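You operate a simulated robot arm through the tools that you are given. There is no shell and no other tool. Be economical: measure what you need, move in short steps, check, and stop when the job is done.

The job below is to be done with a simulated two-armed robot. You get a single attempt, and the scene is never put back.

JOB
Hold the grey tray on the top of the wall bench steady with one hand and put the blue probe gauge in it with the other.

The check looks at the end state, three seconds after you hand in, the way a careful person would. Anything else that was tipped, shoved, dropped, spilled or broken makes it a failure.

ROBOT AND FRAMES
Two 7-joint arms with two-finger parallel grippers on one trunk, on a base that drives. Base frame: it is fixed to the floor where the robot stands at the start and does not move with it; the origin is under the middle of the robot, x ahead of it, y to its left, z up; the surface under the hand at the start is at about z = 0.8. Units: m, rad, N and s.
The left shoulder is at the start at [0.02, 0.138, 1.388], the right one opposite. With the tool pointing down near the work surface each hand reaches from about 0.1 to 0.36 m from the robot's upright axis, wherever it stands, measured 20 degrees to its own side. Places, roughly: grey tray [0.25, -1.5, 1]. Payload 1.57 kg a hand.
The tool frame of a hand sits at the grasp point between the pads (the TCP): z along the fingers, y along the line on which they close. The tips reach 0.03 m beyond it. Largest opening 0.08 m; finger width 0.017, thickness 0.012; the body of the gripper, 0.04 by 0.082 m, starts 0.08 m behind the TCP.
Orientation is that of the tool frame in the base frame, as a unit quaternion [x, y, z, w]. With the fingers straight down and closing along the base's y, the tool's x points along the base's -x, its y along +y and its z along -z.

CONTROLS
- The arms move only by the tool send_rows. It takes "left_rows", "right_rows" or both (then of equal length, played together; a hand with none holds still); each is a list of rows, each a list of 7 numbers: the turn, a rotation vector about the base's x, y, z in rad, then the shift along the base's x, y, z in m, then the finger opening in m, from 0 to 0.08. In form: [[rx, ry, rz, tx, ty, tz, gripper], ...]. A call has 1 to 12 rows; each row is the pose to reach, as a shift and turn from the pose commanded when the call began. A row lasts 0.2 s, in which the tool goes at most 0.05 m and 0.15 rad; a call with a longer step from one row to the next is refused whole, and so is a gripper value outside its range. Where a pose cannot be reached the arm comes as near as it can. A force on the tool above 40 N (or 10 N above the force at the start of the call, whichever is more), or a blocked arm, ends the call early, and 0.2 s more pass. The fingers move at their own pace (about 0.045 m/s each) and stop on an object; they squeeze with about 25 N. The grip force told is the motor's: it shows also when the fingers shut on nothing. Time passes only in rows, and 0.2 s behind the last, so rows that repeat a pose let the fingers close. It gives the time, the measured TCP pose, the force on the tool (base axes), the opening and the grip force at its end, in the units of the frame above (readings bear some noise), with the torque about the TCP (base axes, N m) and any sound that the robot's microphone picked up.
- Cameras (640 x 400 px; columns grow to the right, rows downward): "scene" is now at [0.1564, 0.0014, 1.2436]; the picture's right is [-0.11, -0.99, 0.00], its down [-0.84, 0.09, -0.53] and it looks along [0.52, -0.06, -0.85] (base axes); focal length 287 px, centre (320, 200). "left" rides on the left gripper at [0.072, 0.007, -0.122] in its tool frame; the picture's right is [-0.09, 1.00, 0.00], its down [-0.84, -0.08, -0.54] and it looks along [-0.54, -0.05, 0.84] (tool axes); focal length 238 px, centre (320, 200). "right" rides on the right gripper at [0.072, -0.007, -0.122] in its tool frame; the picture's right is [0.09, 1.00, 0.00], its down [-0.84, 0.08, -0.54] and it looks along [-0.54, 0.05, 0.84] (tool axes); focal length 238 px, centre (320, 200). There is no depth. A picture from a camera that has moved, and an enlarged one, comes with that camera's place and axes in the base frame and with its lens. The place of the scene camera against the robot may be out by one fixed shift of up to 0.025 m in any direction.
- capture(camera): a new picture of that camera. The clock stands still meanwhile.
- move_column(by): slides the trunk up (or, below 0, down) by that many m; the arms and the scene camera ride with it, the base frame stays. It gives what a move gives, with no picture.
- steer(legs): drives the robot by 1 to 6 legs, each [ahead, left, turn to the left] in m, m and rad, along the robot's own axes; the way and the turn of a leg run together, so that a leg with both is an arc; at most 1.5 m and 3.142 rad a leg. The arms and the cameras ride along, it lands a little off, and it stops where it bumps. It gives what a move gives.
- turn_head(pan, tilt): turns the head with the scene camera to pan (to the left, within 1.047 rad either way) and tilt (down, from -0.506 to 1.204), counted from straight ahead of the robot. It gives what a move gives.
- zoom(camera, box): a new picture of the part [left, top, right, bottom] of that camera's present view, enlarged. The clock stands still meanwhile.
- job_done(): hands the job in; it is judged then, once.

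Work in short steps. Places have to be worked out from the pictures, the camera data and where the tool is seen: move nearer, look again, correct. Check each grasp and each placing, and mend what went wrong. You have 120 turns and 108 pictures in all, those below and enlarged ones among them. Open the grippers and draw the arms clear of the work before you hand the job in, unless the task says otherwise.

The tools are called after "Request:" as name(argument=value, ...) on one line, values as JSON. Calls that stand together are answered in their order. send_rows: Moves the arms, as the interface text tells. Its arguments: {"type":"object","properties":{"left_rows":{"type":"array","items":{"type":"array","items":{"type":"number"}}},"right_rows":{"type":"array","items":{"type":"array","items":{"type":"number"}}}},"required":[]} The other tools are called the same way: move_column (by) slides the trunk up or down; steer (legs) drives the base; turn_head (pan, tilt) turns the head that bears the scene camera; capture (camera) takes a picture; zoom (camera, box) takes an enlarged picture of a part of a camera's view; job_done () hands the job in.

At the start:

```text
clock: 0.0
left_tcp_pos: [0.2379, 0.0379, 1.0155]
left_ee_rot: [-0.001, 1.0, 0.0, 0.0]
left_force: [-0.3, -0.2, 0.0]
left_torque: [0.0, 0.02, 0.0]
left_grip_width: 0.0799
left_gripper_force: 0.1
right_tcp_pos: [0.2564, -0.1462, 0.9803]
right_ee_rot: [0.0, 1.0, 0.0, 0.001]
right_force: [0.3, -0.2, -0.4]
right_torque: [0.0, 0.02, -0.02]
right_grip_width: 0.0799
right_gripper_force: 0.1
trunk travel left (down, up): [-0.763, 0.477]
robot x, y, heading: [-0.001, -0.001, -0.003]
head pan, tilt: [-0.11, 1.016]
```

scene: 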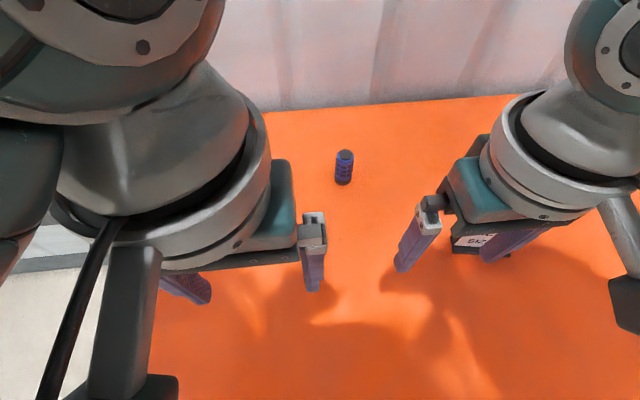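
right: 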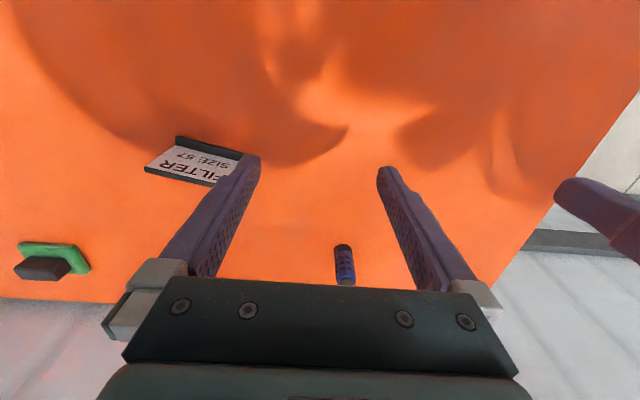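
left: 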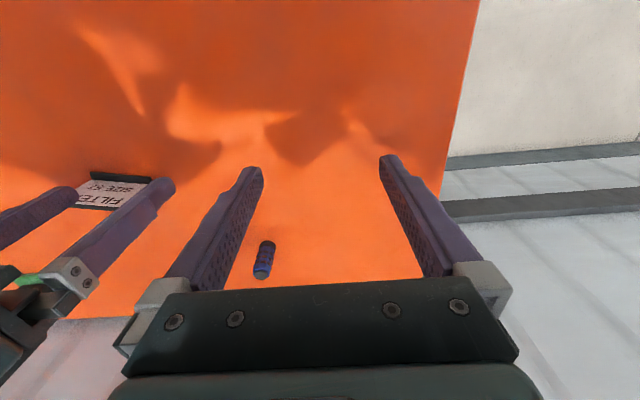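

The pictures show a small blue cylinder near [0.48, -0.08, 0.82] on the orange surface. I look closer at it, and over towards the tray.

Request:
zoom(camera="scene", box=[280, 120, 408, 200])

Request:
turn_head(pan=-1.0, tilt=0.5)

Request:
capture(camera="scene")

```text
5.00 times, centred on (344, 160) of scene
camera zoom: at [0.1564, 0.0014, 1.2436], right [-0.11, -0.99, 0.0], down [-0.84, 0.09, -0.53], along [0.52, -0.06, -0.85], focal length 1436 px, centre (200, 400)
```

zoom: 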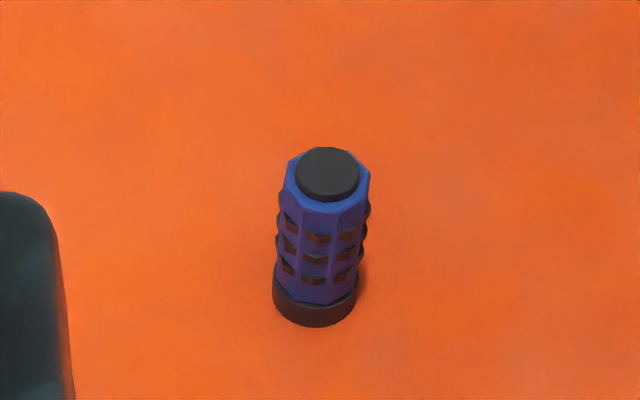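

```text
clock: 1.2
left_tcp_pos: [0.2388, 0.0376, 1.0161]
left_ee_rot: [0.0, 1.0, 0.0, 0.0]
left_force: [0.4, 0.5, 0.0]
left_torque: [0.01, -0.01, -0.01]
left_grip_width: 0.0802
left_gripper_force: 0.1
right_tcp_pos: [0.2564, -0.1461, 0.9788]
right_ee_rot: [0.0, 1.0, 0.0, 0.0]
right_force: [-0.2, 0.3, 0.1]
right_torque: [-0.01, 0.01, -0.02]
right_grip_width: 0.0799
right_gripper_force: 0.0
trunk travel left (down, up): [-0.763, 0.477]
robot x, y, heading: [0.0014, -0.0016, 0.0]
head pan, tilt: [-1.0, 0.499]
```

```text
103 pictures are left
camera scene: at [0.1374, -0.0675, 1.2858], right [-0.84, -0.54, 0.0], down [-0.26, 0.4, -0.88], along [0.47, -0.74, -0.48], focal length 287 px, centre (320, 200)
```

scene: 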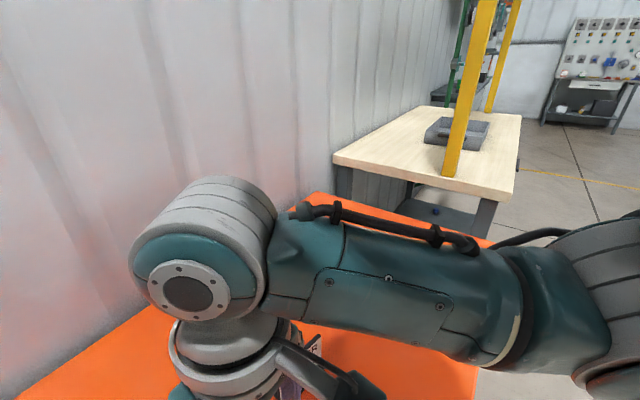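

The gauge stands upright, about 0.03 across and 0.07 tall, at roughly [0.465, -0.078]. It is out of reach, so I check where the near edge of its table is before driving in.

Request:
turn_head(pan=0.0, tilt=1.2)

Request:
capture(camera="scene")

Request:
turn_head(pan=1.0, tilt=0.7)

Request:
capture(camera="scene")

```text
clock: 2.5
left_tcp_pos: [0.2388, 0.0374, 1.0145]
left_ee_rot: [0.0, 1.0, -0.001, 0.0]
left_force: [0.1, -1.3, 0.3]
left_torque: [-0.02, 0.0, 0.03]
left_grip_width: 0.0798
left_gripper_force: 0.2
right_tcp_pos: [0.2566, -0.146, 0.9804]
right_ee_rot: [0.0, 1.0, 0.0, -0.001]
right_force: [-0.3, -0.1, 0.3]
right_torque: [-0.01, -0.02, 0.01]
right_grip_width: 0.0798
right_gripper_force: 0.1
trunk travel left (down, up): [-0.763, 0.477]
robot x, y, heading: [-0.0025, -0.0024, 0.002]
head pan, tilt: [0.0, 1.201]
```

```text
102 pictures are left
camera scene: at [0.1441, 0.009, 1.2321], right [0.0, -1.0, 0.0], down [-0.93, 0.0, -0.36], along [0.36, 0.0, -0.93], focal length 287 px, centre (320, 200)
```

scene: 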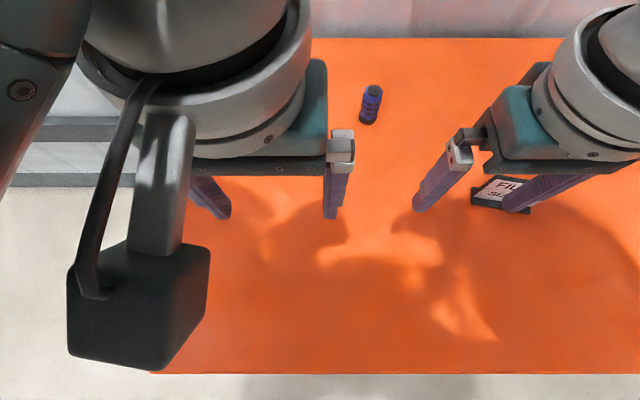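

```text
clock: 3.7
left_tcp_pos: [0.2395, 0.0373, 1.0154]
left_ee_rot: [0.001, 1.0, 0.0, 0.0]
left_force: [1.1, 0.6, 0.3]
left_torque: [0.03, 0.05, 0.0]
left_grip_width: 0.0802
left_gripper_force: 0.1
right_tcp_pos: [0.2568, -0.1468, 0.9803]
right_ee_rot: [0.0, 1.0, 0.0, 0.001]
right_force: [-0.7, 0.2, 0.0]
right_torque: [-0.04, 0.02, 0.01]
right_grip_width: 0.0802
right_gripper_force: 0.1
trunk travel left (down, up): [-0.763, 0.477]
robot x, y, heading: [0.0002, 0.0025, 0.003]
head pan, tilt: [1.0, 0.7]
```

```text
101 pictures are left
camera scene: at [0.1341, 0.0804, 1.268], right [0.84, -0.54, 0.0], down [-0.35, -0.54, -0.76], along [0.41, 0.64, -0.64], focal length 287 px, centre (320, 200)
```

scene: 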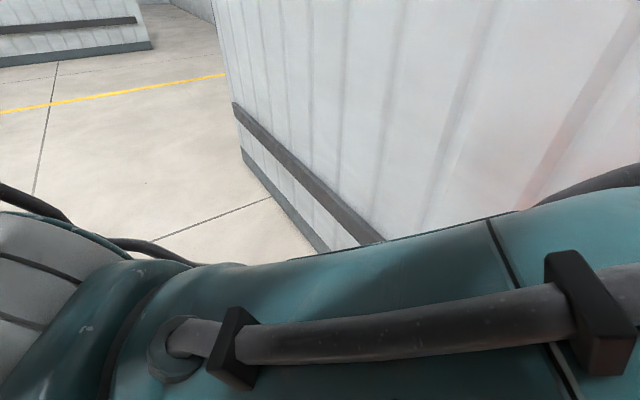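

The table's near edge is at x≈0.07, close to the robot. I first try reaching from here: the right hand goes towards the gauge at safe height while the left hand moves aside.

Request:
send_rows(right_rows=[[0, 0, 0, 0.04, 0.01, 0, 0.08], [0, 0, 0, 0.08, 0.03, 0, 0.08], [0, 0, 0, 0.12, 0.05, 0, 0.08], [0, 0, 0, 0.14, 0.068, 0, 0.08], [0, 0, 0, 0.14, 0.068, 0, 0.08]], left_rows=[[0, 0, 0, 0, 0.04, 0, 0.08], [0, 0, 0, 0, 0.08, 0, 0.08], [0, 0, 0, 0, 0.1, 0, 0.08], [0, 0, 0, 0, 0.1, 0, 0.08], [0, 0, 0, 0, 0.1, 0, 0.08]])

Request:
capture(camera="right")

```text
clock: 4.9
left_tcp_pos: [0.2393, 0.1372, 1.015]
left_ee_rot: [-0.001, 1.0, 0.0, 0.0]
left_force: [-0.1, -1.2, 0.3]
left_torque: [-0.01, -0.04, -0.01]
left_grip_width: 0.08
left_gripper_force: 0.1
right_tcp_pos: [0.3967, -0.0763, 0.9808]
right_ee_rot: [0.0, 1.0, 0.0, 0.001]
right_force: [0.5, -0.1, 0.3]
right_torque: [0.02, 0.01, -0.01]
right_grip_width: 0.0801
right_gripper_force: 0.1
trunk travel left (down, up): [-0.763, 0.477]
robot x, y, heading: [-0.0001, -0.0043, 0.002]
head pan, tilt: [1.0, 0.7]
```

```text
100 pictures are left
camera right: at [0.3264, -0.0831, 1.1028], right [-0.09, 1.0, 0.0], down [0.84, 0.08, 0.54], along [0.54, 0.05, -0.84], focal length 238 px, centre (320, 200)
```

right: 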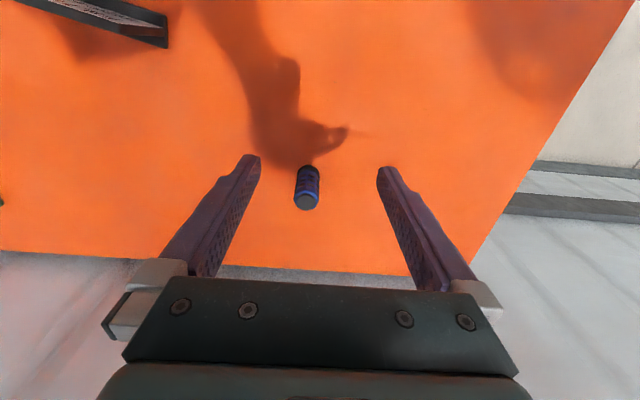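

The gauge, from this view, is at about [0.478, -0.083]. I probe further reach at this height.

Request:
send_rows(right_rows=[[0, 0, 0, 0.03, -0.004, 0, 0.08], [0, 0, 0, 0.06, -0.006, 0, 0.08], [0, 0, 0, 0.08, -0.007, 0, 0.08], [0, 0, 0, 0.08, -0.007, 0, 0.08]])

Request:
capture(camera="right")

```text
clock: 5.9
left_tcp_pos: [0.2369, 0.137, 1.0142]
left_ee_rot: [0.0, 1.0, 0.001, 0.0]
left_force: [0.0, -0.1, 0.5]
left_torque: [-0.01, 0.02, 0.01]
left_grip_width: 0.0797
left_gripper_force: 0.1
right_tcp_pos: [0.431, -0.0916, 0.9954]
right_ee_rot: [0.0, 1.0, 0.0, 0.0]
right_force: [0.0, -0.2, -0.2]
right_torque: [0.01, 0.01, -0.01]
right_grip_width: 0.0798
right_gripper_force: 0.1
right hand out of reach, approached as far as the arm can: row 1, 2, 3, 4
trunk travel left (down, up): [-0.763, 0.477]
robot x, y, heading: [-0.0007, -0.0029, -0.002]
head pan, tilt: [1.0, 0.7]
```

```text
99 pictures are left
camera right: at [0.3613, -0.0987, 1.1173], right [-0.09, 1.0, 0.0], down [0.84, 0.08, 0.54], along [0.54, 0.05, -0.84], focal length 238 px, centre (320, 200)
```

right: 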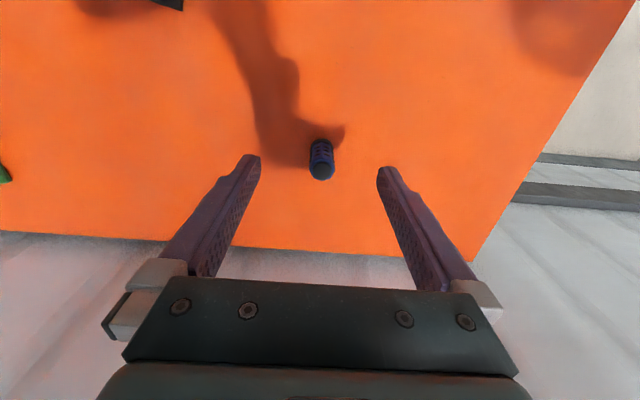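

Reach limits at x≈0.43 with the tool straight down. I draw back a little and tilt the tool forward by 0.5 rad to gain reach; then I'll lower the trunk slightly.

Request:
send_rows(right_rows=[[0, 0, 0, -0.04, 0.0, 0, 0.08], [0, -0.1, 0, -0.08, 0.0, 0.01, 0.08], [0, -0.2, 0, -0.12, 0, 0.02, 0.08], [0, -0.3, 0, -0.12, 0, 0.04, 0.08], [0, -0.4, 0, -0.12, 0, 0.06, 0.08], [0, -0.5, 0, -0.12, 0, 0.06, 0.08], [0, -0.5, 0, -0.12, 0, 0.06, 0.08]], left_rows=[[0, 0, 0, 0, 0, 0.03, 0.08], [0, 0, 0, 0, 0, 0.06, 0.08], [0, 0, 0, 0, 0, 0.09, 0.08], [0, 0, 0, 0, 0, 0.12, 0.08], [0, 0, 0, 0, 0, 0.12, 0.08], [0, 0, 0, 0, 0, 0.12, 0.08], [0, 0, 0, 0, 0, 0.12, 0.08]])

Request:
move_column(by=-0.12)

Request:
capture(camera="right")

```text
clock: 7.5
left_tcp_pos: [0.2386, 0.1374, 1.1345]
left_ee_rot: [0.0, 1.0, 0.0, 0.0]
left_force: [0.2, -0.4, 0.5]
left_torque: [-0.02, -0.02, -0.02]
left_grip_width: 0.0801
left_gripper_force: 0.1
right_tcp_pos: [0.3109, -0.0938, 1.055]
right_ee_rot: [-0.001, 0.969, 0.001, 0.248]
right_force: [0.8, 0.2, -0.9]
right_torque: [0.01, 0.02, 0.01]
right_grip_width: 0.0801
right_gripper_force: 0.1
trunk travel left (down, up): [-0.763, 0.477]
robot x, y, heading: [-0.001, -0.0011, -0.005]
head pan, tilt: [1.0, 0.7]
```

```text
clock: 9.0
left_tcp_pos: [0.2396, 0.1377, 1.0143]
left_ee_rot: [0.001, 1.0, 0.0, 0.0]
left_force: [-0.3, 0.4, 0.1]
left_torque: [0.01, -0.04, -0.04]
left_grip_width: 0.08
left_gripper_force: 0.1
right_tcp_pos: [0.3109, -0.0937, 0.9346]
right_ee_rot: [0.0, 0.969, 0.0, 0.247]
right_force: [-1.0, -0.2, 0.2]
right_torque: [-0.01, 0.02, -0.02]
right_grip_width: 0.0799
right_gripper_force: 0.1
trunk travel left (down, up): [-0.643, 0.597]
robot x, y, heading: [0.0015, -0.0009, 0.0]
head pan, tilt: [1.0, 0.7]
```

```text
98 pictures are left
camera right: at [0.1908, -0.1001, 1.0074], right [-0.08, 1.0, -0.04], down [0.47, 0.08, 0.88], along [0.88, 0.05, -0.48], focal length 238 px, centre (320, 200)
```

right: 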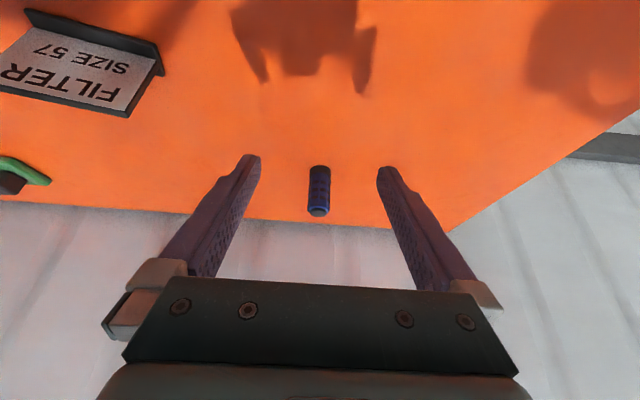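

Gauge centre now reads about [0.482, -0.085], top at z≈0.865. I move to a pre-grasp point along the tilted tool axis.

Request:
send_rows(right_rows=[[0, 0, 0, 0.04, 0.003, 0, 0.08], [0, 0, 0, 0.08, 0.006, 0, 0.08], [0, 0, 0, 0.123, 0.009, -0.005, 0.08], [0, 0, 0, 0.123, 0.009, -0.005, 0.08]])

Request:
capture(camera="right")

```text
clock: 10.0
left_tcp_pos: [0.2391, 0.1393, 1.0148]
left_ee_rot: [0.0, 1.0, 0.0, 0.0]
left_force: [-0.2, -0.2, 0.6]
left_torque: [-0.05, -0.01, -0.01]
left_grip_width: 0.08
left_gripper_force: 0.0
right_tcp_pos: [0.4343, -0.0855, 0.9298]
right_ee_rot: [0.0, 0.969, 0.0, 0.247]
right_force: [0.4, -0.2, 0.2]
right_torque: [-0.02, 0.01, 0.01]
right_grip_width: 0.08
right_gripper_force: 0.0
trunk travel left (down, up): [-0.643, 0.597]
robot x, y, heading: [0.001, -0.0013, -0.0]
head pan, tilt: [1.0, 0.7]
```

```text
97 pictures are left
camera right: at [0.3138, -0.0919, 1.0023], right [-0.08, 1.0, -0.04], down [0.47, 0.08, 0.88], along [0.88, 0.05, -0.48], focal length 238 px, centre (320, 200)
```

right: 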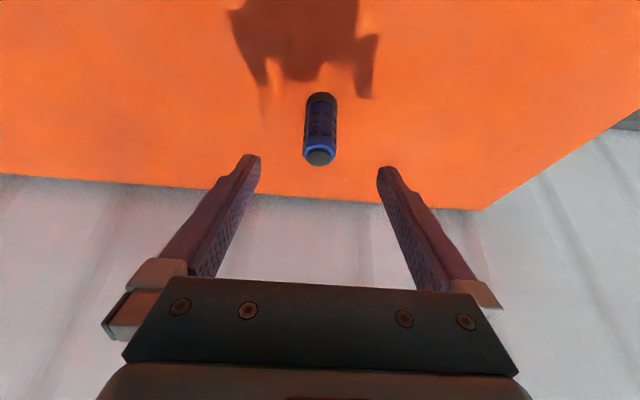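

The estimate is confirmed at [0.483, -0.085]. I descend along the tool axis with open fingers and then close.

Request:
send_rows(right_rows=[[0, 0, 0, 0.012, 0, -0.021, 0.08], [0, 0, 0, 0.024, 0, -0.043, 0.08], [0, 0, 0, 0.036, 0, -0.064, 0.08], [0, 0, 0, 0.049, 0, -0.085, 0.08], [0, 0, 0, 0.049, 0, -0.085, 0.08]])

Request:
capture(camera="right")

```text
clock: 11.2
left_tcp_pos: [0.2384, 0.1376, 1.0141]
left_ee_rot: [0.001, 1.0, 0.0, 0.0]
left_force: [0.3, 1.1, 0.0]
left_torque: [-0.01, -0.04, -0.01]
left_grip_width: 0.0799
left_gripper_force: 0.0
right_tcp_pos: [0.4833, -0.085, 0.8441]
right_ee_rot: [0.0, 0.969, -0.001, 0.248]
right_force: [0.8, 0.1, -0.9]
right_torque: [0.05, -0.03, 0.0]
right_grip_width: 0.0802
right_gripper_force: 0.0
trunk travel left (down, up): [-0.643, 0.597]
robot x, y, heading: [-0.0006, -0.0019, -0.005]
head pan, tilt: [1.0, 0.7]
```

```text
96 pictures are left
camera right: at [0.3631, -0.0914, 0.9179], right [-0.08, 1.0, -0.04], down [0.47, 0.08, 0.88], along [0.88, 0.05, -0.48], focal length 238 px, centre (320, 200)
```

right: 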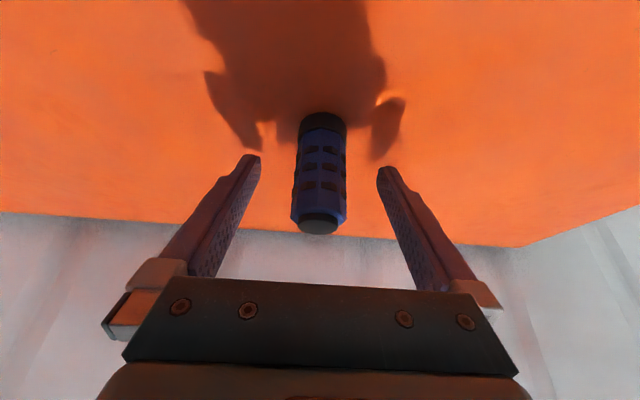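

The gauge is centred between the fingers. I close on it.

Request:
send_rows(right_rows=[[0, 0, 0, 0, 0, 0, 0.05], [0, 0, 0, 0, 0, 0, 0.03], [0, 0, 0, 0, 0, 0, 0.015], [0, 0, 0, 0, 0, 0, 0.0], [0, 0, 0, 0, 0, 0, 0.0], [0, 0, 0, 0, 0, 0, 0.0]])

Request:
send_rows(right_rows=[[0, 0, 0, 0, 0, 0.02, 0.0], [0, 0, 0, 0, 0, 0.05, 0.0], [0, 0, 0, -0.02, 0, 0.09, 0.0], [0, 0, 0, -0.05, 0, 0.12, 0.0], [0, 0, 0, -0.08, 0, 0.14, 0.0], [0, 0, 0, -0.08, 0, 0.14, 0.0]])

Request:
capture(camera="right")

```text
clock: 12.6
left_tcp_pos: [0.2386, 0.1369, 1.0151]
left_ee_rot: [0.0, 1.0, 0.0, 0.0]
left_force: [0.7, 0.5, 0.8]
left_torque: [0.01, -0.04, -0.01]
left_grip_width: 0.0801
left_gripper_force: 0.1
right_tcp_pos: [0.483, -0.0849, 0.8445]
right_ee_rot: [0.0, 0.969, 0.0, 0.248]
right_force: [0.3, 0.3, 0.5]
right_torque: [0.06, 0.02, 0.02]
right_grip_width: 0.0298
right_gripper_force: 25.3
trunk travel left (down, up): [-0.643, 0.597]
robot x, y, heading: [0.0007, 0.0024, 0.0]
head pan, tilt: [1.0, 0.7]
```

```text
clock: 14.0
left_tcp_pos: [0.2376, 0.1388, 1.0143]
left_ee_rot: [-0.001, 1.0, 0.0, 0.0]
left_force: [0.6, 0.4, -0.7]
left_torque: [-0.04, 0.0, -0.01]
left_grip_width: 0.0801
left_gripper_force: 0.1
right_tcp_pos: [0.4006, -0.0852, 0.9856]
right_ee_rot: [0.0, 0.969, 0.0, 0.247]
right_force: [-0.5, -0.6, -0.6]
right_torque: [0.02, 0.03, -0.02]
right_grip_width: 0.0296
right_gripper_force: 25.1
trunk travel left (down, up): [-0.643, 0.597]
robot x, y, heading: [-0.0006, -0.0009, 0.001]
head pan, tilt: [1.0, 0.7]
```

```text
95 pictures are left
camera right: at [0.2814, -0.0919, 1.0582], right [-0.08, 1.0, -0.04], down [0.48, 0.08, 0.88], along [0.88, 0.05, -0.48], focal length 238 px, centre (320, 200)
```

right: 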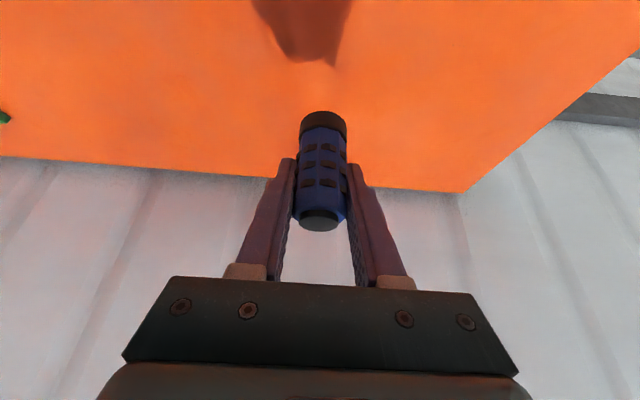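

The gauge is held. I pull the hand in, raise the trunk, back off from the table, and look towards the bench.

Request:
send_rows(right_rows=[[0, 0, 0, -0.04, -0.01, 0.02, 0.0], [0, 0, 0, -0.08, -0.03, 0.04, 0.0], [0, 0, 0, -0.12, -0.06, 0.05, 0.0], [0, 0, 0, -0.12, -0.06, 0.05, 0.0]])

Request:
move_column(by=0.3)

Request:
steer(legs=[[-0.4, 0, 0]])

Request:
turn_head(pan=-1.0, tilt=0.5)

Request:
capture(camera="scene")

```text
refused: row 3 steps farther than a row can; nothing moved
```

```text
clock: 17.0
left_tcp_pos: [0.2389, 0.1376, 1.3143]
left_ee_rot: [0.0, 1.0, 0.0, 0.0]
left_force: [0.1, 0.2, 0.2]
left_torque: [-0.02, 0.02, -0.03]
left_grip_width: 0.08
left_gripper_force: 0.0
right_tcp_pos: [0.4021, -0.0849, 1.2862]
right_ee_rot: [0.0, 0.969, 0.0, 0.248]
right_force: [-0.5, -0.4, -0.4]
right_torque: [0.02, -0.01, 0.0]
right_grip_width: 0.0283
right_gripper_force: 24.6
trunk travel left (down, up): [-0.943, 0.297]
robot x, y, heading: [0.0015, -0.0006, 0.003]
head pan, tilt: [1.0, 0.7]
```

```text
clock: 19.5
left_tcp_pos: [-0.1612, 0.1374, 1.3152]
left_ee_rot: [-0.001, 1.0, 0.0, 0.0]
left_force: [0.0, 0.2, -0.9]
left_torque: [-0.01, 0.0, 0.03]
left_grip_width: 0.0801
left_gripper_force: 0.1
right_tcp_pos: [0.0031, -0.0856, 1.2855]
right_ee_rot: [-0.001, 0.969, -0.001, 0.248]
right_force: [0.8, 0.5, -0.8]
right_torque: [0.0, -0.03, 0.01]
right_grip_width: 0.0282
right_gripper_force: 25.6
trunk travel left (down, up): [-0.943, 0.297]
robot x, y, heading: [-0.3983, 0.0025, -0.001]
head pan, tilt: [1.0, 0.7]
```

```text
clock: 21.5
left_tcp_pos: [-0.1617, 0.1371, 1.3144]
left_ee_rot: [-0.001, 1.0, 0.0, 0.0]
left_force: [-0.6, 0.5, 0.0]
left_torque: [0.01, -0.05, 0.01]
left_grip_width: 0.08
left_gripper_force: 0.0
right_tcp_pos: [0.0012, -0.0855, 1.2853]
right_ee_rot: [-0.001, 0.968, 0.0, 0.249]
right_force: [0.9, 0.2, -0.8]
right_torque: [-0.02, 0.01, -0.01]
right_grip_width: 0.0282
right_gripper_force: 24.6
trunk travel left (down, up): [-0.943, 0.297]
robot x, y, heading: [-0.3979, -0.0027, -0.0]
head pan, tilt: [-1.0, 0.499]
```

```text
94 pictures are left
camera scene: at [-0.2629, -0.0676, 1.4658], right [-0.84, -0.54, 0.0], down [-0.26, 0.4, -0.88], along [0.48, -0.74, -0.48], focal length 287 px, centre (320, 200)
```

scene: 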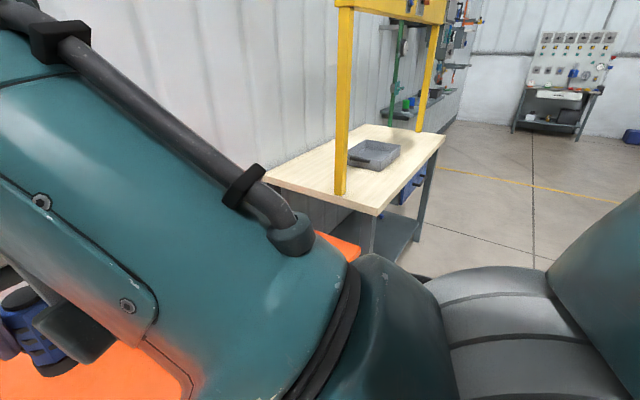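

The bench has a yellow gantry: posts near x≈0.22, y≈-0.95 and -2.07, and a beam bottom near z≈1.56; the tray sits between them. I pull the right hand in and drive right with the robot still backed off.

Request:
send_rows(right_rows=[[0, 0, 0, -0.03, -0.01, 0.0, 0.0], [0, 0, 0, -0.06, -0.03, 0.0, 0.0], [0, 0, 0, -0.09, -0.05, 0.0, 0.0], [0, 0, 0, -0.12, -0.07, 0.0, 0.0], [0, 0, 0, -0.12, -0.07, 0.0, 0.0]])

Request:
steer(legs=[[0, -1.4, 0]])

Request:
turn_head(pan=0.0, tilt=0.5)

Request:
capture(camera="scene")

```text
clock: 22.7
left_tcp_pos: [-0.1611, 0.1382, 1.3151]
left_ee_rot: [0.0, 1.0, -0.001, 0.0]
left_force: [0.6, -0.5, -0.5]
left_torque: [0.0, 0.01, -0.01]
left_grip_width: 0.0803
left_gripper_force: 0.1
right_tcp_pos: [-0.1168, -0.1561, 1.2867]
right_ee_rot: [-0.001, 0.969, 0.0, 0.247]
right_force: [-0.8, 0.4, -1.3]
right_torque: [-0.02, 0.01, 0.02]
right_grip_width: 0.0283
right_gripper_force: 25.5
trunk travel left (down, up): [-0.943, 0.297]
robot x, y, heading: [-0.3964, 0.0007, 0.001]
head pan, tilt: [-1.0, 0.499]
```

```text
clock: 29.6
left_tcp_pos: [-0.1653, -1.2551, 1.315]
left_ee_rot: [0.005, 1.0, 0.001, 0.0]
left_force: [0.0, -0.1, -0.1]
left_torque: [-0.03, -0.02, 0.0]
left_grip_width: 0.08
left_gripper_force: 0.1
right_tcp_pos: [-0.1236, -1.5487, 1.2857]
right_ee_rot: [0.005, 0.969, -0.002, 0.247]
right_force: [0.3, -0.3, -0.7]
right_torque: [0.01, 0.03, 0.0]
right_grip_width: 0.0286
right_gripper_force: 24.9
trunk travel left (down, up): [-0.943, 0.297]
robot x, y, heading: [-0.4067, -1.3876, -0.007]
head pan, tilt: [-1.0, 0.499]
```

```text
clock: 30.9
left_tcp_pos: [-0.1658, -1.2562, 1.3162]
left_ee_rot: [0.005, 1.0, 0.0, 0.0]
left_force: [-0.2, 0.9, 0.6]
left_torque: [-0.01, 0.01, -0.02]
left_grip_width: 0.0801
left_gripper_force: 0.1
right_tcp_pos: [-0.1245, -1.5482, 1.2864]
right_ee_rot: [0.004, 0.969, -0.002, 0.247]
right_force: [0.0, 0.2, 0.2]
right_torque: [0.03, -0.01, 0.0]
right_grip_width: 0.0282
right_gripper_force: 24.9
trunk travel left (down, up): [-0.943, 0.297]
robot x, y, heading: [-0.4055, -1.39, -0.008]
head pan, tilt: [0.0, 0.499]
```

```text
93 pictures are left
camera scene: at [-0.2262, -1.383, 1.4658], right [-0.01, -1.0, 0.0], down [-0.48, 0.0, -0.88], along [0.88, -0.01, -0.48], focal length 287 px, centre (320, 200)
```

scene: 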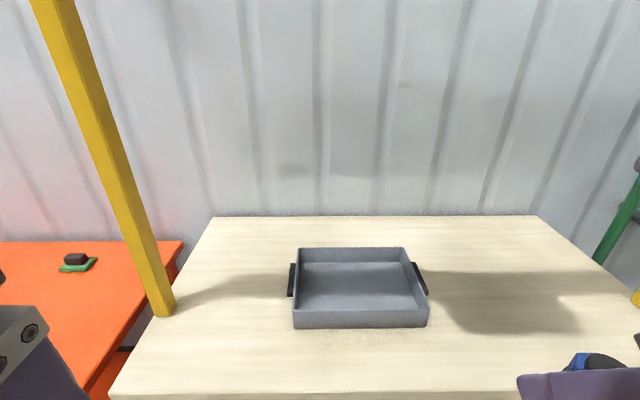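

The tray has black handles on its left and right sides and sits near [0.255, -1.47]. I zoom on it for the handle shape.

Request:
zoom(camera="scene", box=[270, 230, 450, 342])

```text
3.56 times, centred on (360, 286) of scene
camera zoom: at [-0.2262, -1.383, 1.4658], right [-0.01, -1.0, 0.0], down [-0.48, 0.0, -0.88], along [0.88, -0.01, -0.48], focal length 1021 px, centre (178, -106)
```

zoom: 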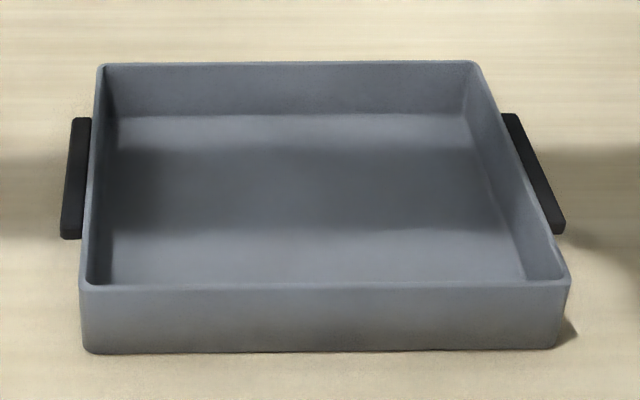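

I take the bench top at z≈0.965 and the left handle near [0.25, -1.335]. I lower the trunk to stay well under the beam, bring the left hand inward and drive in.

Request:
send_rows(left_rows=[[0, 0, 0, 0, -0.04, 0, 0.08], [0, 0, 0, 0, -0.06, 0, 0.08], [0, 0, 0, 0, -0.06, 0, 0.08]])

Request:
move_column(by=-0.13)

Request:
steer(legs=[[0.18, -0.03, 0.008]])

Request:
turn_head(pan=0.0, tilt=0.8)

Request:
capture(camera="scene")

Request:
turn_head(pan=0.7, tilt=-0.1)

Request:
capture(camera="scene")

```text
clock: 31.7
left_tcp_pos: [-0.1649, -1.3159, 1.3147]
left_ee_rot: [0.005, 1.0, 0.0, -0.001]
left_force: [0.2, 0.3, 0.0]
left_torque: [0.01, -0.02, 0.01]
left_grip_width: 0.0802
left_gripper_force: 0.1
right_tcp_pos: [-0.1242, -1.5489, 1.2866]
right_ee_rot: [0.005, 0.969, -0.001, 0.247]
right_force: [0.0, -0.9, -0.8]
right_torque: [-0.02, -0.02, -0.03]
right_grip_width: 0.0279
right_gripper_force: 25.4
trunk travel left (down, up): [-0.943, 0.297]
robot x, y, heading: [-0.4042, -1.3925, -0.011]
head pan, tilt: [0.0, 0.499]
```

```text
clock: 33.2
left_tcp_pos: [-0.1652, -1.3137, 1.1847]
left_ee_rot: [0.005, 1.0, 0.0, 0.0]
left_force: [0.5, 0.2, 0.1]
left_torque: [0.0, 0.0, 0.01]
left_grip_width: 0.0798
left_gripper_force: 0.0
right_tcp_pos: [-0.124, -1.5477, 1.1563]
right_ee_rot: [0.004, 0.969, -0.001, 0.247]
right_force: [-0.2, 0.1, -1.6]
right_torque: [0.01, -0.02, 0.0]
right_grip_width: 0.0281
right_gripper_force: 24.8
trunk travel left (down, up): [-0.813, 0.427]
robot x, y, heading: [-0.4069, -1.3926, -0.005]
head pan, tilt: [0.0, 0.499]
```

```text
clock: 34.8
left_tcp_pos: [0.0109, -1.3433, 1.1846]
left_ee_rot: [0.001, 1.0, 0.0, 0.0]
left_force: [0.2, -0.4, 0.0]
left_torque: [0.04, -0.01, 0.01]
left_grip_width: 0.08
left_gripper_force: 0.0
right_tcp_pos: [0.0545, -1.5776, 1.1562]
right_ee_rot: [0.001, 0.969, -0.001, 0.247]
right_force: [0.1, -0.7, -1.4]
right_torque: [0.01, -0.05, -0.01]
right_grip_width: 0.0283
right_gripper_force: 24.8
trunk travel left (down, up): [-0.813, 0.427]
robot x, y, heading: [-0.2317, -1.4183, -0.002]
head pan, tilt: [0.0, 0.499]
```

```text
clock: 35.6
left_tcp_pos: [0.0116, -1.3443, 1.184]
left_ee_rot: [0.001, 1.0, 0.001, 0.0]
left_force: [-0.6, -0.4, 1.5]
left_torque: [-0.03, 0.0, -0.02]
left_grip_width: 0.0801
left_gripper_force: 0.1
right_tcp_pos: [0.0529, -1.5778, 1.1565]
right_ee_rot: [0.002, 0.969, -0.001, 0.247]
right_force: [0.5, -0.8, -0.8]
right_torque: [0.0, -0.07, 0.01]
right_grip_width: 0.028
right_gripper_force: 25.1
trunk travel left (down, up): [-0.813, 0.427]
robot x, y, heading: [-0.2307, -1.4243, -0.007]
head pan, tilt: [0.0, 0.799]
```

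```text
91 pictures are left
camera scene: at [-0.0593, -1.4124, 1.3099], right [0.0, -1.0, 0.0], down [-0.72, 0.0, -0.7], along [0.7, 0.0, -0.72], focal length 287 px, centre (320, 200)
```

scene: 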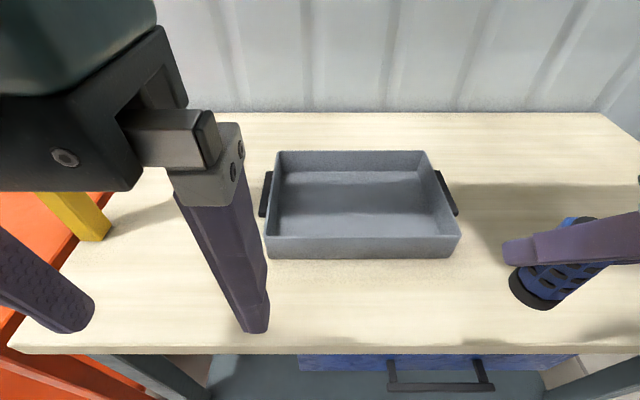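

```text
clock: 36.8
left_tcp_pos: [0.0108, -1.345, 1.1832]
left_ee_rot: [0.0, 1.0, -0.001, -0.001]
left_force: [0.1, -0.4, -0.9]
left_torque: [0.01, -0.02, 0.03]
left_grip_width: 0.08
left_gripper_force: 0.2
right_tcp_pos: [0.0543, -1.5768, 1.1568]
right_ee_rot: [0.0, 0.969, 0.0, 0.247]
right_force: [-0.6, 0.5, -1.1]
right_torque: [0.0, 0.02, 0.02]
right_grip_width: 0.0283
right_gripper_force: 25.1
trunk travel left (down, up): [-0.813, 0.427]
robot x, y, heading: [-0.2283, -1.4222, -0.004]
head pan, tilt: [0.7, -0.099]
```

```text
90 pictures are left
camera scene: at [-0.0728, -1.3568, 1.3906], right [0.64, -0.77, 0.0], down [0.07, 0.06, -1.0], along [0.77, 0.63, 0.1], focal length 287 px, centre (320, 200)
```

scene: 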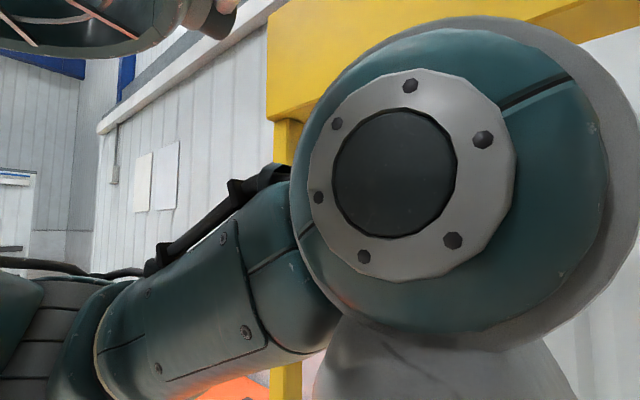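

The wrist joint tops out about 0.3 above the left TCP, and the beam's bottom is at z≈1.55. I lower the trunk a bit more (right hand compensated) and then drive in under the beam.

Request:
send_rows(right_rows=[[0, 0, 0, 0, 0, 0.04, 0.0], [0, 0, 0, 0, 0, 0.05, 0.0], [0, 0, 0, 0, 0, 0.05, 0.0]])

Request:
move_column(by=-0.07)

Request:
steer(legs=[[0.15, 0, 0]])

Request:
turn_head(pan=0.0, tilt=0.9)

Request:
capture(camera="scene")

Request:
capture(camera="left")

Request:
capture(camera="right")

```text
clock: 37.6
left_tcp_pos: [0.0112, -1.3435, 1.1842]
left_ee_rot: [0.001, 1.0, 0.0, 0.001]
left_force: [-0.3, 0.4, -0.8]
left_torque: [0.02, -0.03, 0.0]
left_grip_width: 0.0799
left_gripper_force: 0.2
right_tcp_pos: [0.0708, -1.5945, 1.1913]
right_ee_rot: [-0.012, 0.968, -0.044, 0.246]
right_force: [-0.3, 0.1, -0.5]
right_torque: [-0.02, -0.02, 0.0]
right_grip_width: 0.028
right_gripper_force: 24.8
right hand out of reach, approached as far as the arm can: row 1, 2, 3
trunk travel left (down, up): [-0.813, 0.427]
robot x, y, heading: [-0.228, -1.4226, -0.002]
head pan, tilt: [0.7, -0.099]
```

```text
clock: 38.6
left_tcp_pos: [0.0117, -1.3435, 1.1142]
left_ee_rot: [0.001, 1.0, 0.001, 0.0]
left_force: [-0.1, 0.1, -0.3]
left_torque: [-0.01, 0.0, 0.0]
left_grip_width: 0.0801
left_gripper_force: 0.0
right_tcp_pos: [0.0711, -1.5963, 1.1219]
right_ee_rot: [-0.008, 0.968, -0.043, 0.248]
right_force: [0.0, 0.4, -0.3]
right_torque: [0.01, -0.01, 0.02]
right_grip_width: 0.0282
right_gripper_force: 25.1
trunk travel left (down, up): [-0.743, 0.497]
robot x, y, heading: [-0.2258, -1.4255, -0.007]
head pan, tilt: [0.7, -0.099]
```

```text
clock: 40.0
left_tcp_pos: [0.1624, -1.3435, 1.1152]
left_ee_rot: [0.001, 1.0, 0.0, 0.0]
left_force: [0.8, 0.2, -0.1]
left_torque: [-0.02, 0.0, 0.01]
left_grip_width: 0.0798
left_gripper_force: 0.1
right_tcp_pos: [0.22, -1.5948, 1.1205]
right_ee_rot: [-0.01, 0.968, -0.043, 0.246]
right_force: [-0.6, -0.5, -1.2]
right_torque: [0.01, -0.01, -0.01]
right_grip_width: 0.0283
right_gripper_force: 25.0
trunk travel left (down, up): [-0.743, 0.497]
robot x, y, heading: [-0.0784, -1.4245, -0.005]
head pan, tilt: [0.7, -0.099]
```

```text
clock: 41.3
left_tcp_pos: [0.2006, -1.3374, 1.1146]
left_ee_rot: [-0.051, 0.995, 0.012, 0.09]
left_force: [55.2, -23.6, -161.6]
left_torque: [4.91, -12.73, 3.59]
left_grip_width: 0.0801
left_gripper_force: 0.0
right_tcp_pos: [0.2192, -1.598, 1.1203]
right_ee_rot: [-0.012, 0.968, -0.049, 0.246]
right_force: [0.3, 0.2, -1.5]
right_torque: [-0.02, 0.04, 0.0]
right_grip_width: 0.0281
right_gripper_force: 25.3
trunk travel left (down, up): [-0.743, 0.497]
robot x, y, heading: [-0.0805, -1.4235, 0.001]
head pan, tilt: [0.0, 0.901]
```

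```text
89 pictures are left
camera scene: at [0.0921, -1.4048, 1.2441], right [0.09, -1.0, 0.0], down [-0.68, -0.06, -0.73], along [0.73, 0.07, -0.68], focal length 287 px, centre (320, 200)
```

scene: 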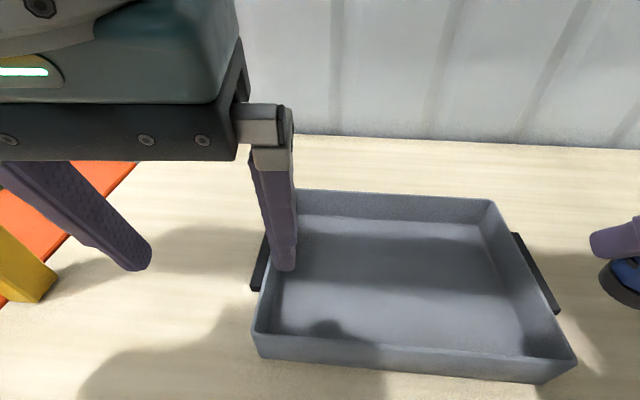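

```text
88 pictures are left
camera left: at [0.1079, -1.3414, 1.2219], right [-0.01, 1.0, 0.03], down [0.73, -0.01, 0.68], along [0.68, 0.03, -0.73], focal length 238 px, centre (320, 200)
```

left: 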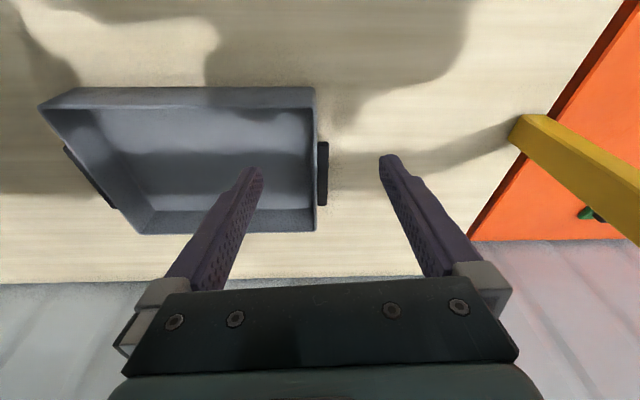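

```text
87 pictures are left
camera right: at [0.0995, -1.5964, 1.1943], right [-0.08, 0.99, -0.14], down [0.48, 0.16, 0.86], along [0.88, 0.0, -0.48], focal length 238 px, centre (320, 200)
```

right: 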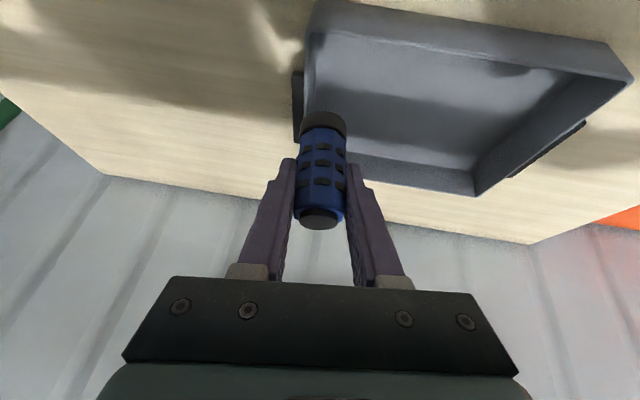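

Turning the head pushed against the left arm (large force and the left hand tilted). The tray looks undisturbed; I turn the head away to the right to relieve the contact.

Request:
turn_head(pan=-0.3, tilt=0.8)

Request:
capture(camera="scene")

Request:
capture(camera="left")

```text
clock: 42.1
left_tcp_pos: [0.2047, -1.3378, 1.1173]
left_ee_rot: [-0.059, 0.993, 0.008, 0.099]
left_force: [87.8, -30.4, -119.6]
left_torque: [4.98, -4.45, 4.72]
left_grip_width: 0.0802
left_gripper_force: 0.1
right_tcp_pos: [0.2198, -1.5979, 1.1202]
right_ee_rot: [-0.011, 0.968, -0.048, 0.246]
right_force: [0.0, -0.2, -0.8]
right_torque: [0.04, 0.01, 0.03]
right_grip_width: 0.0282
right_gripper_force: 25.1
trunk travel left (down, up): [-0.743, 0.497]
robot x, y, heading: [-0.0802, -1.4203, 0.003]
head pan, tilt: [-0.3, 0.799]
```

```text
86 pictures are left
camera scene: at [0.0929, -1.4072, 1.2451], right [0.06, -1.0, 0.0], down [-0.67, -0.04, -0.74], along [0.74, 0.05, -0.67], focal length 287 px, centre (320, 200)
```

scene: 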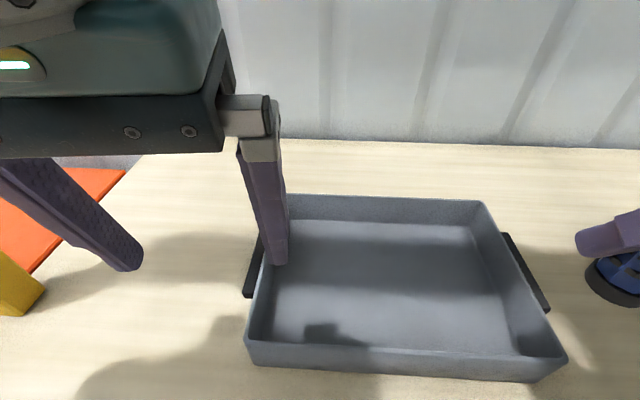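

```text
85 pictures are left
camera left: at [0.1113, -1.3423, 1.2238], right [-0.03, 1.0, 0.02], down [0.72, 0.01, 0.7], along [0.7, 0.04, -0.72], focal length 238 px, centre (320, 200)
```

left: 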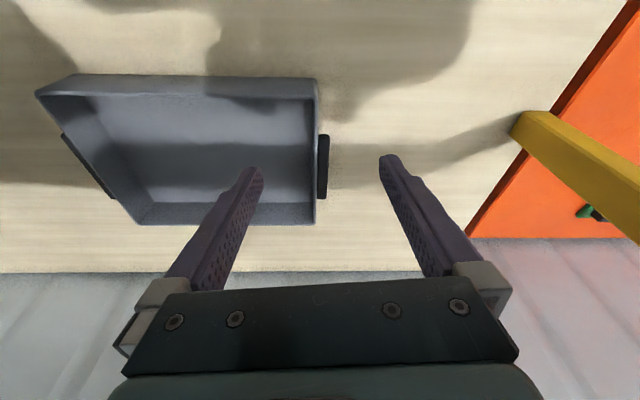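

The head is blocked against the left arm (actual pan is about +0.05 against the -0.3 asked). I turn it back to its last free pose.

Request:
turn_head(pan=0.7, tilt=-0.1)

Request:
capture(camera="scene")

```text
clock: 43.4
left_tcp_pos: [0.1595, -1.3443, 1.114]
left_ee_rot: [0.002, 1.0, -0.001, -0.001]
left_force: [0.5, 0.7, 0.0]
left_torque: [-0.01, 0.01, -0.02]
left_grip_width: 0.0801
left_gripper_force: 0.2
right_tcp_pos: [0.2201, -1.5977, 1.1206]
right_ee_rot: [-0.011, 0.968, -0.049, 0.246]
right_force: [-0.2, 0.4, -0.3]
right_torque: [0.02, -0.02, 0.0]
right_grip_width: 0.0281
right_gripper_force: 25.0
trunk travel left (down, up): [-0.743, 0.497]
robot x, y, heading: [-0.0829, -1.4199, -0.005]
head pan, tilt: [0.7, -0.099]
```

```text
84 pictures are left
camera scene: at [0.0762, -1.3563, 1.3207], right [0.64, -0.77, 0.0], down [0.08, 0.06, -1.0], along [0.76, 0.64, 0.1], focal length 287 px, centre (320, 200)
```

scene: 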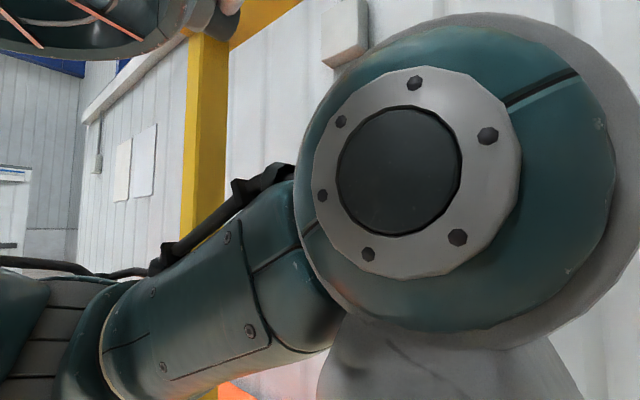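

Relieved, and the left hand is back where it was. I move the left hand forward over the handle's x, away from the head, then bring the head round high first.

Request:
send_rows(left_rows=[[0, 0, 0, 0.03, 0.01, 0, 0.08], [0, 0, 0, 0.06, 0.015, 0, 0.08], [0, 0, 0, 0.09, 0.02, 0, 0.08], [0, 0, 0, 0.09, 0.02, 0, 0.08]])

Request:
turn_head(pan=0.3, tilt=-0.1)

Request:
turn_head(pan=-0.1, tilt=0.1)

Request:
capture(camera="left")

```text
clock: 44.4
left_tcp_pos: [0.2511, -1.3231, 1.1132]
left_ee_rot: [0.001, 1.0, 0.0, 0.0]
left_force: [0.3, -0.6, 0.4]
left_torque: [0.02, 0.0, -0.02]
left_grip_width: 0.0801
left_gripper_force: 0.1
right_tcp_pos: [0.2196, -1.5982, 1.1217]
right_ee_rot: [-0.012, 0.968, -0.049, 0.246]
right_force: [-0.3, -0.1, -1.6]
right_torque: [0.01, 0.0, 0.0]
right_grip_width: 0.028
right_gripper_force: 24.8
trunk travel left (down, up): [-0.743, 0.497]
robot x, y, heading: [-0.0769, -1.4224, -0.0]
head pan, tilt: [0.7, -0.099]
```

```text
clock: 45.2
left_tcp_pos: [0.2503, -1.3236, 1.1149]
left_ee_rot: [0.0, 1.0, 0.001, 0.0]
left_force: [0.2, -0.2, -0.4]
left_torque: [-0.01, 0.0, 0.0]
left_grip_width: 0.0801
left_gripper_force: 0.0
right_tcp_pos: [0.2202, -1.5973, 1.1216]
right_ee_rot: [-0.012, 0.968, -0.05, 0.247]
right_force: [-1.2, 0.6, -1.3]
right_torque: [0.02, -0.01, 0.0]
right_grip_width: 0.028
right_gripper_force: 24.9
trunk travel left (down, up): [-0.743, 0.497]
robot x, y, heading: [-0.0776, -1.4196, 0.006]
head pan, tilt: [0.3, -0.099]
```

```text
clock: 46.1
left_tcp_pos: [0.2519, -1.3231, 1.1139]
left_ee_rot: [0.001, 1.0, 0.0, 0.0]
left_force: [0.4, -0.3, -0.4]
left_torque: [-0.01, -0.01, -0.02]
left_grip_width: 0.0801
left_gripper_force: 0.1
right_tcp_pos: [0.2195, -1.598, 1.1217]
right_ee_rot: [-0.011, 0.968, -0.049, 0.246]
right_force: [-0.6, -0.4, -1.9]
right_torque: [0.01, 0.0, -0.02]
right_grip_width: 0.0284
right_gripper_force: 24.9
trunk travel left (down, up): [-0.743, 0.497]
robot x, y, heading: [-0.0815, -1.4234, 0.001]
head pan, tilt: [-0.099, 0.099]
```

```text
83 pictures are left
camera left: at [0.1795, -1.3163, 1.2373], right [0.09, 1.0, 0.0], down [0.84, -0.08, 0.54], along [0.54, -0.05, -0.84], focal length 238 px, centre (320, 200)
```

left: 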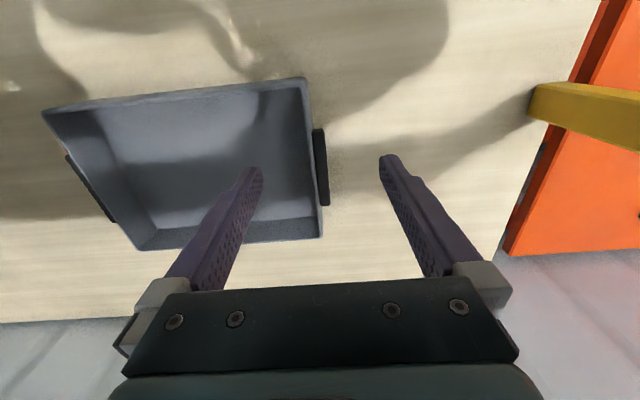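

The head is free. The handle centre reads about [0.29, -1.327]; I lower the left hand 0.05 (tips still above the rim) for height parallax and shift forward.

Request:
send_rows(left_rows=[[0, 0, 0, 0.015, 0.0, -0.02, 0.08], [0, 0, 0, 0.03, 0.0, -0.04, 0.08], [0, 0, 0, 0.03, 0.0, -0.05, 0.08], [0, 0, 0, 0.03, 0.0, -0.05, 0.08]])

Request:
capture(camera="left")

Request:
turn_head(pan=-0.1, tilt=0.6)

Request:
capture(camera="scene")

```text
clock: 47.1
left_tcp_pos: [0.2808, -1.3237, 1.0637]
left_ee_rot: [0.001, 1.0, 0.0, 0.0]
left_force: [0.3, -0.3, 0.0]
left_torque: [0.02, 0.04, 0.02]
left_grip_width: 0.0799
left_gripper_force: 0.1
right_tcp_pos: [0.2201, -1.5972, 1.12]
right_ee_rot: [-0.011, 0.968, -0.05, 0.247]
right_force: [0.8, 0.0, -1.5]
right_torque: [0.0, -0.02, -0.03]
right_grip_width: 0.0281
right_gripper_force: 24.9
trunk travel left (down, up): [-0.743, 0.497]
robot x, y, heading: [-0.08, -1.4194, -0.001]
head pan, tilt: [-0.099, 0.099]
```

```text
82 pictures are left
camera left: at [0.2094, -1.3169, 1.1873], right [0.09, 1.0, 0.0], down [0.84, -0.08, 0.54], along [0.54, -0.05, -0.84], focal length 238 px, centre (320, 200)
```

left: 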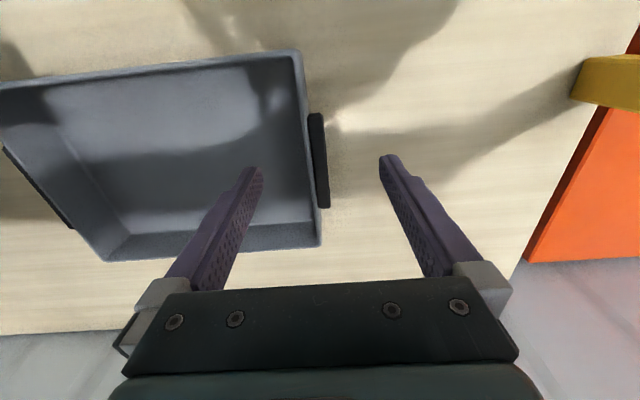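

```text
clock: 48.0
left_tcp_pos: [0.2806, -1.3242, 1.0631]
left_ee_rot: [0.0, 1.0, 0.0, 0.0]
left_force: [0.5, -0.7, 0.0]
left_torque: [0.0, -0.02, -0.03]
left_grip_width: 0.0798
left_gripper_force: 0.1
right_tcp_pos: [0.2189, -1.5967, 1.1203]
right_ee_rot: [-0.011, 0.968, -0.05, 0.247]
right_force: [-0.6, 0.2, -1.8]
right_torque: [0.01, 0.0, 0.02]
right_grip_width: 0.0282
right_gripper_force: 25.2
trunk travel left (down, up): [-0.743, 0.497]
robot x, y, heading: [-0.0764, -1.4205, 0.002]
head pan, tilt: [-0.099, 0.6]
```

```text
81 pictures are left
camera scene: at [0.0975, -1.4212, 1.2568], right [-0.1, -0.99, 0.0], down [-0.56, 0.06, -0.83], along [0.82, -0.08, -0.56], focal length 287 px, centre (320, 200)
```

scene: 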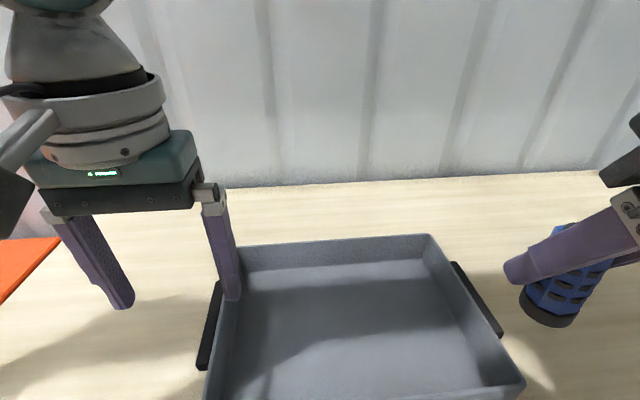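

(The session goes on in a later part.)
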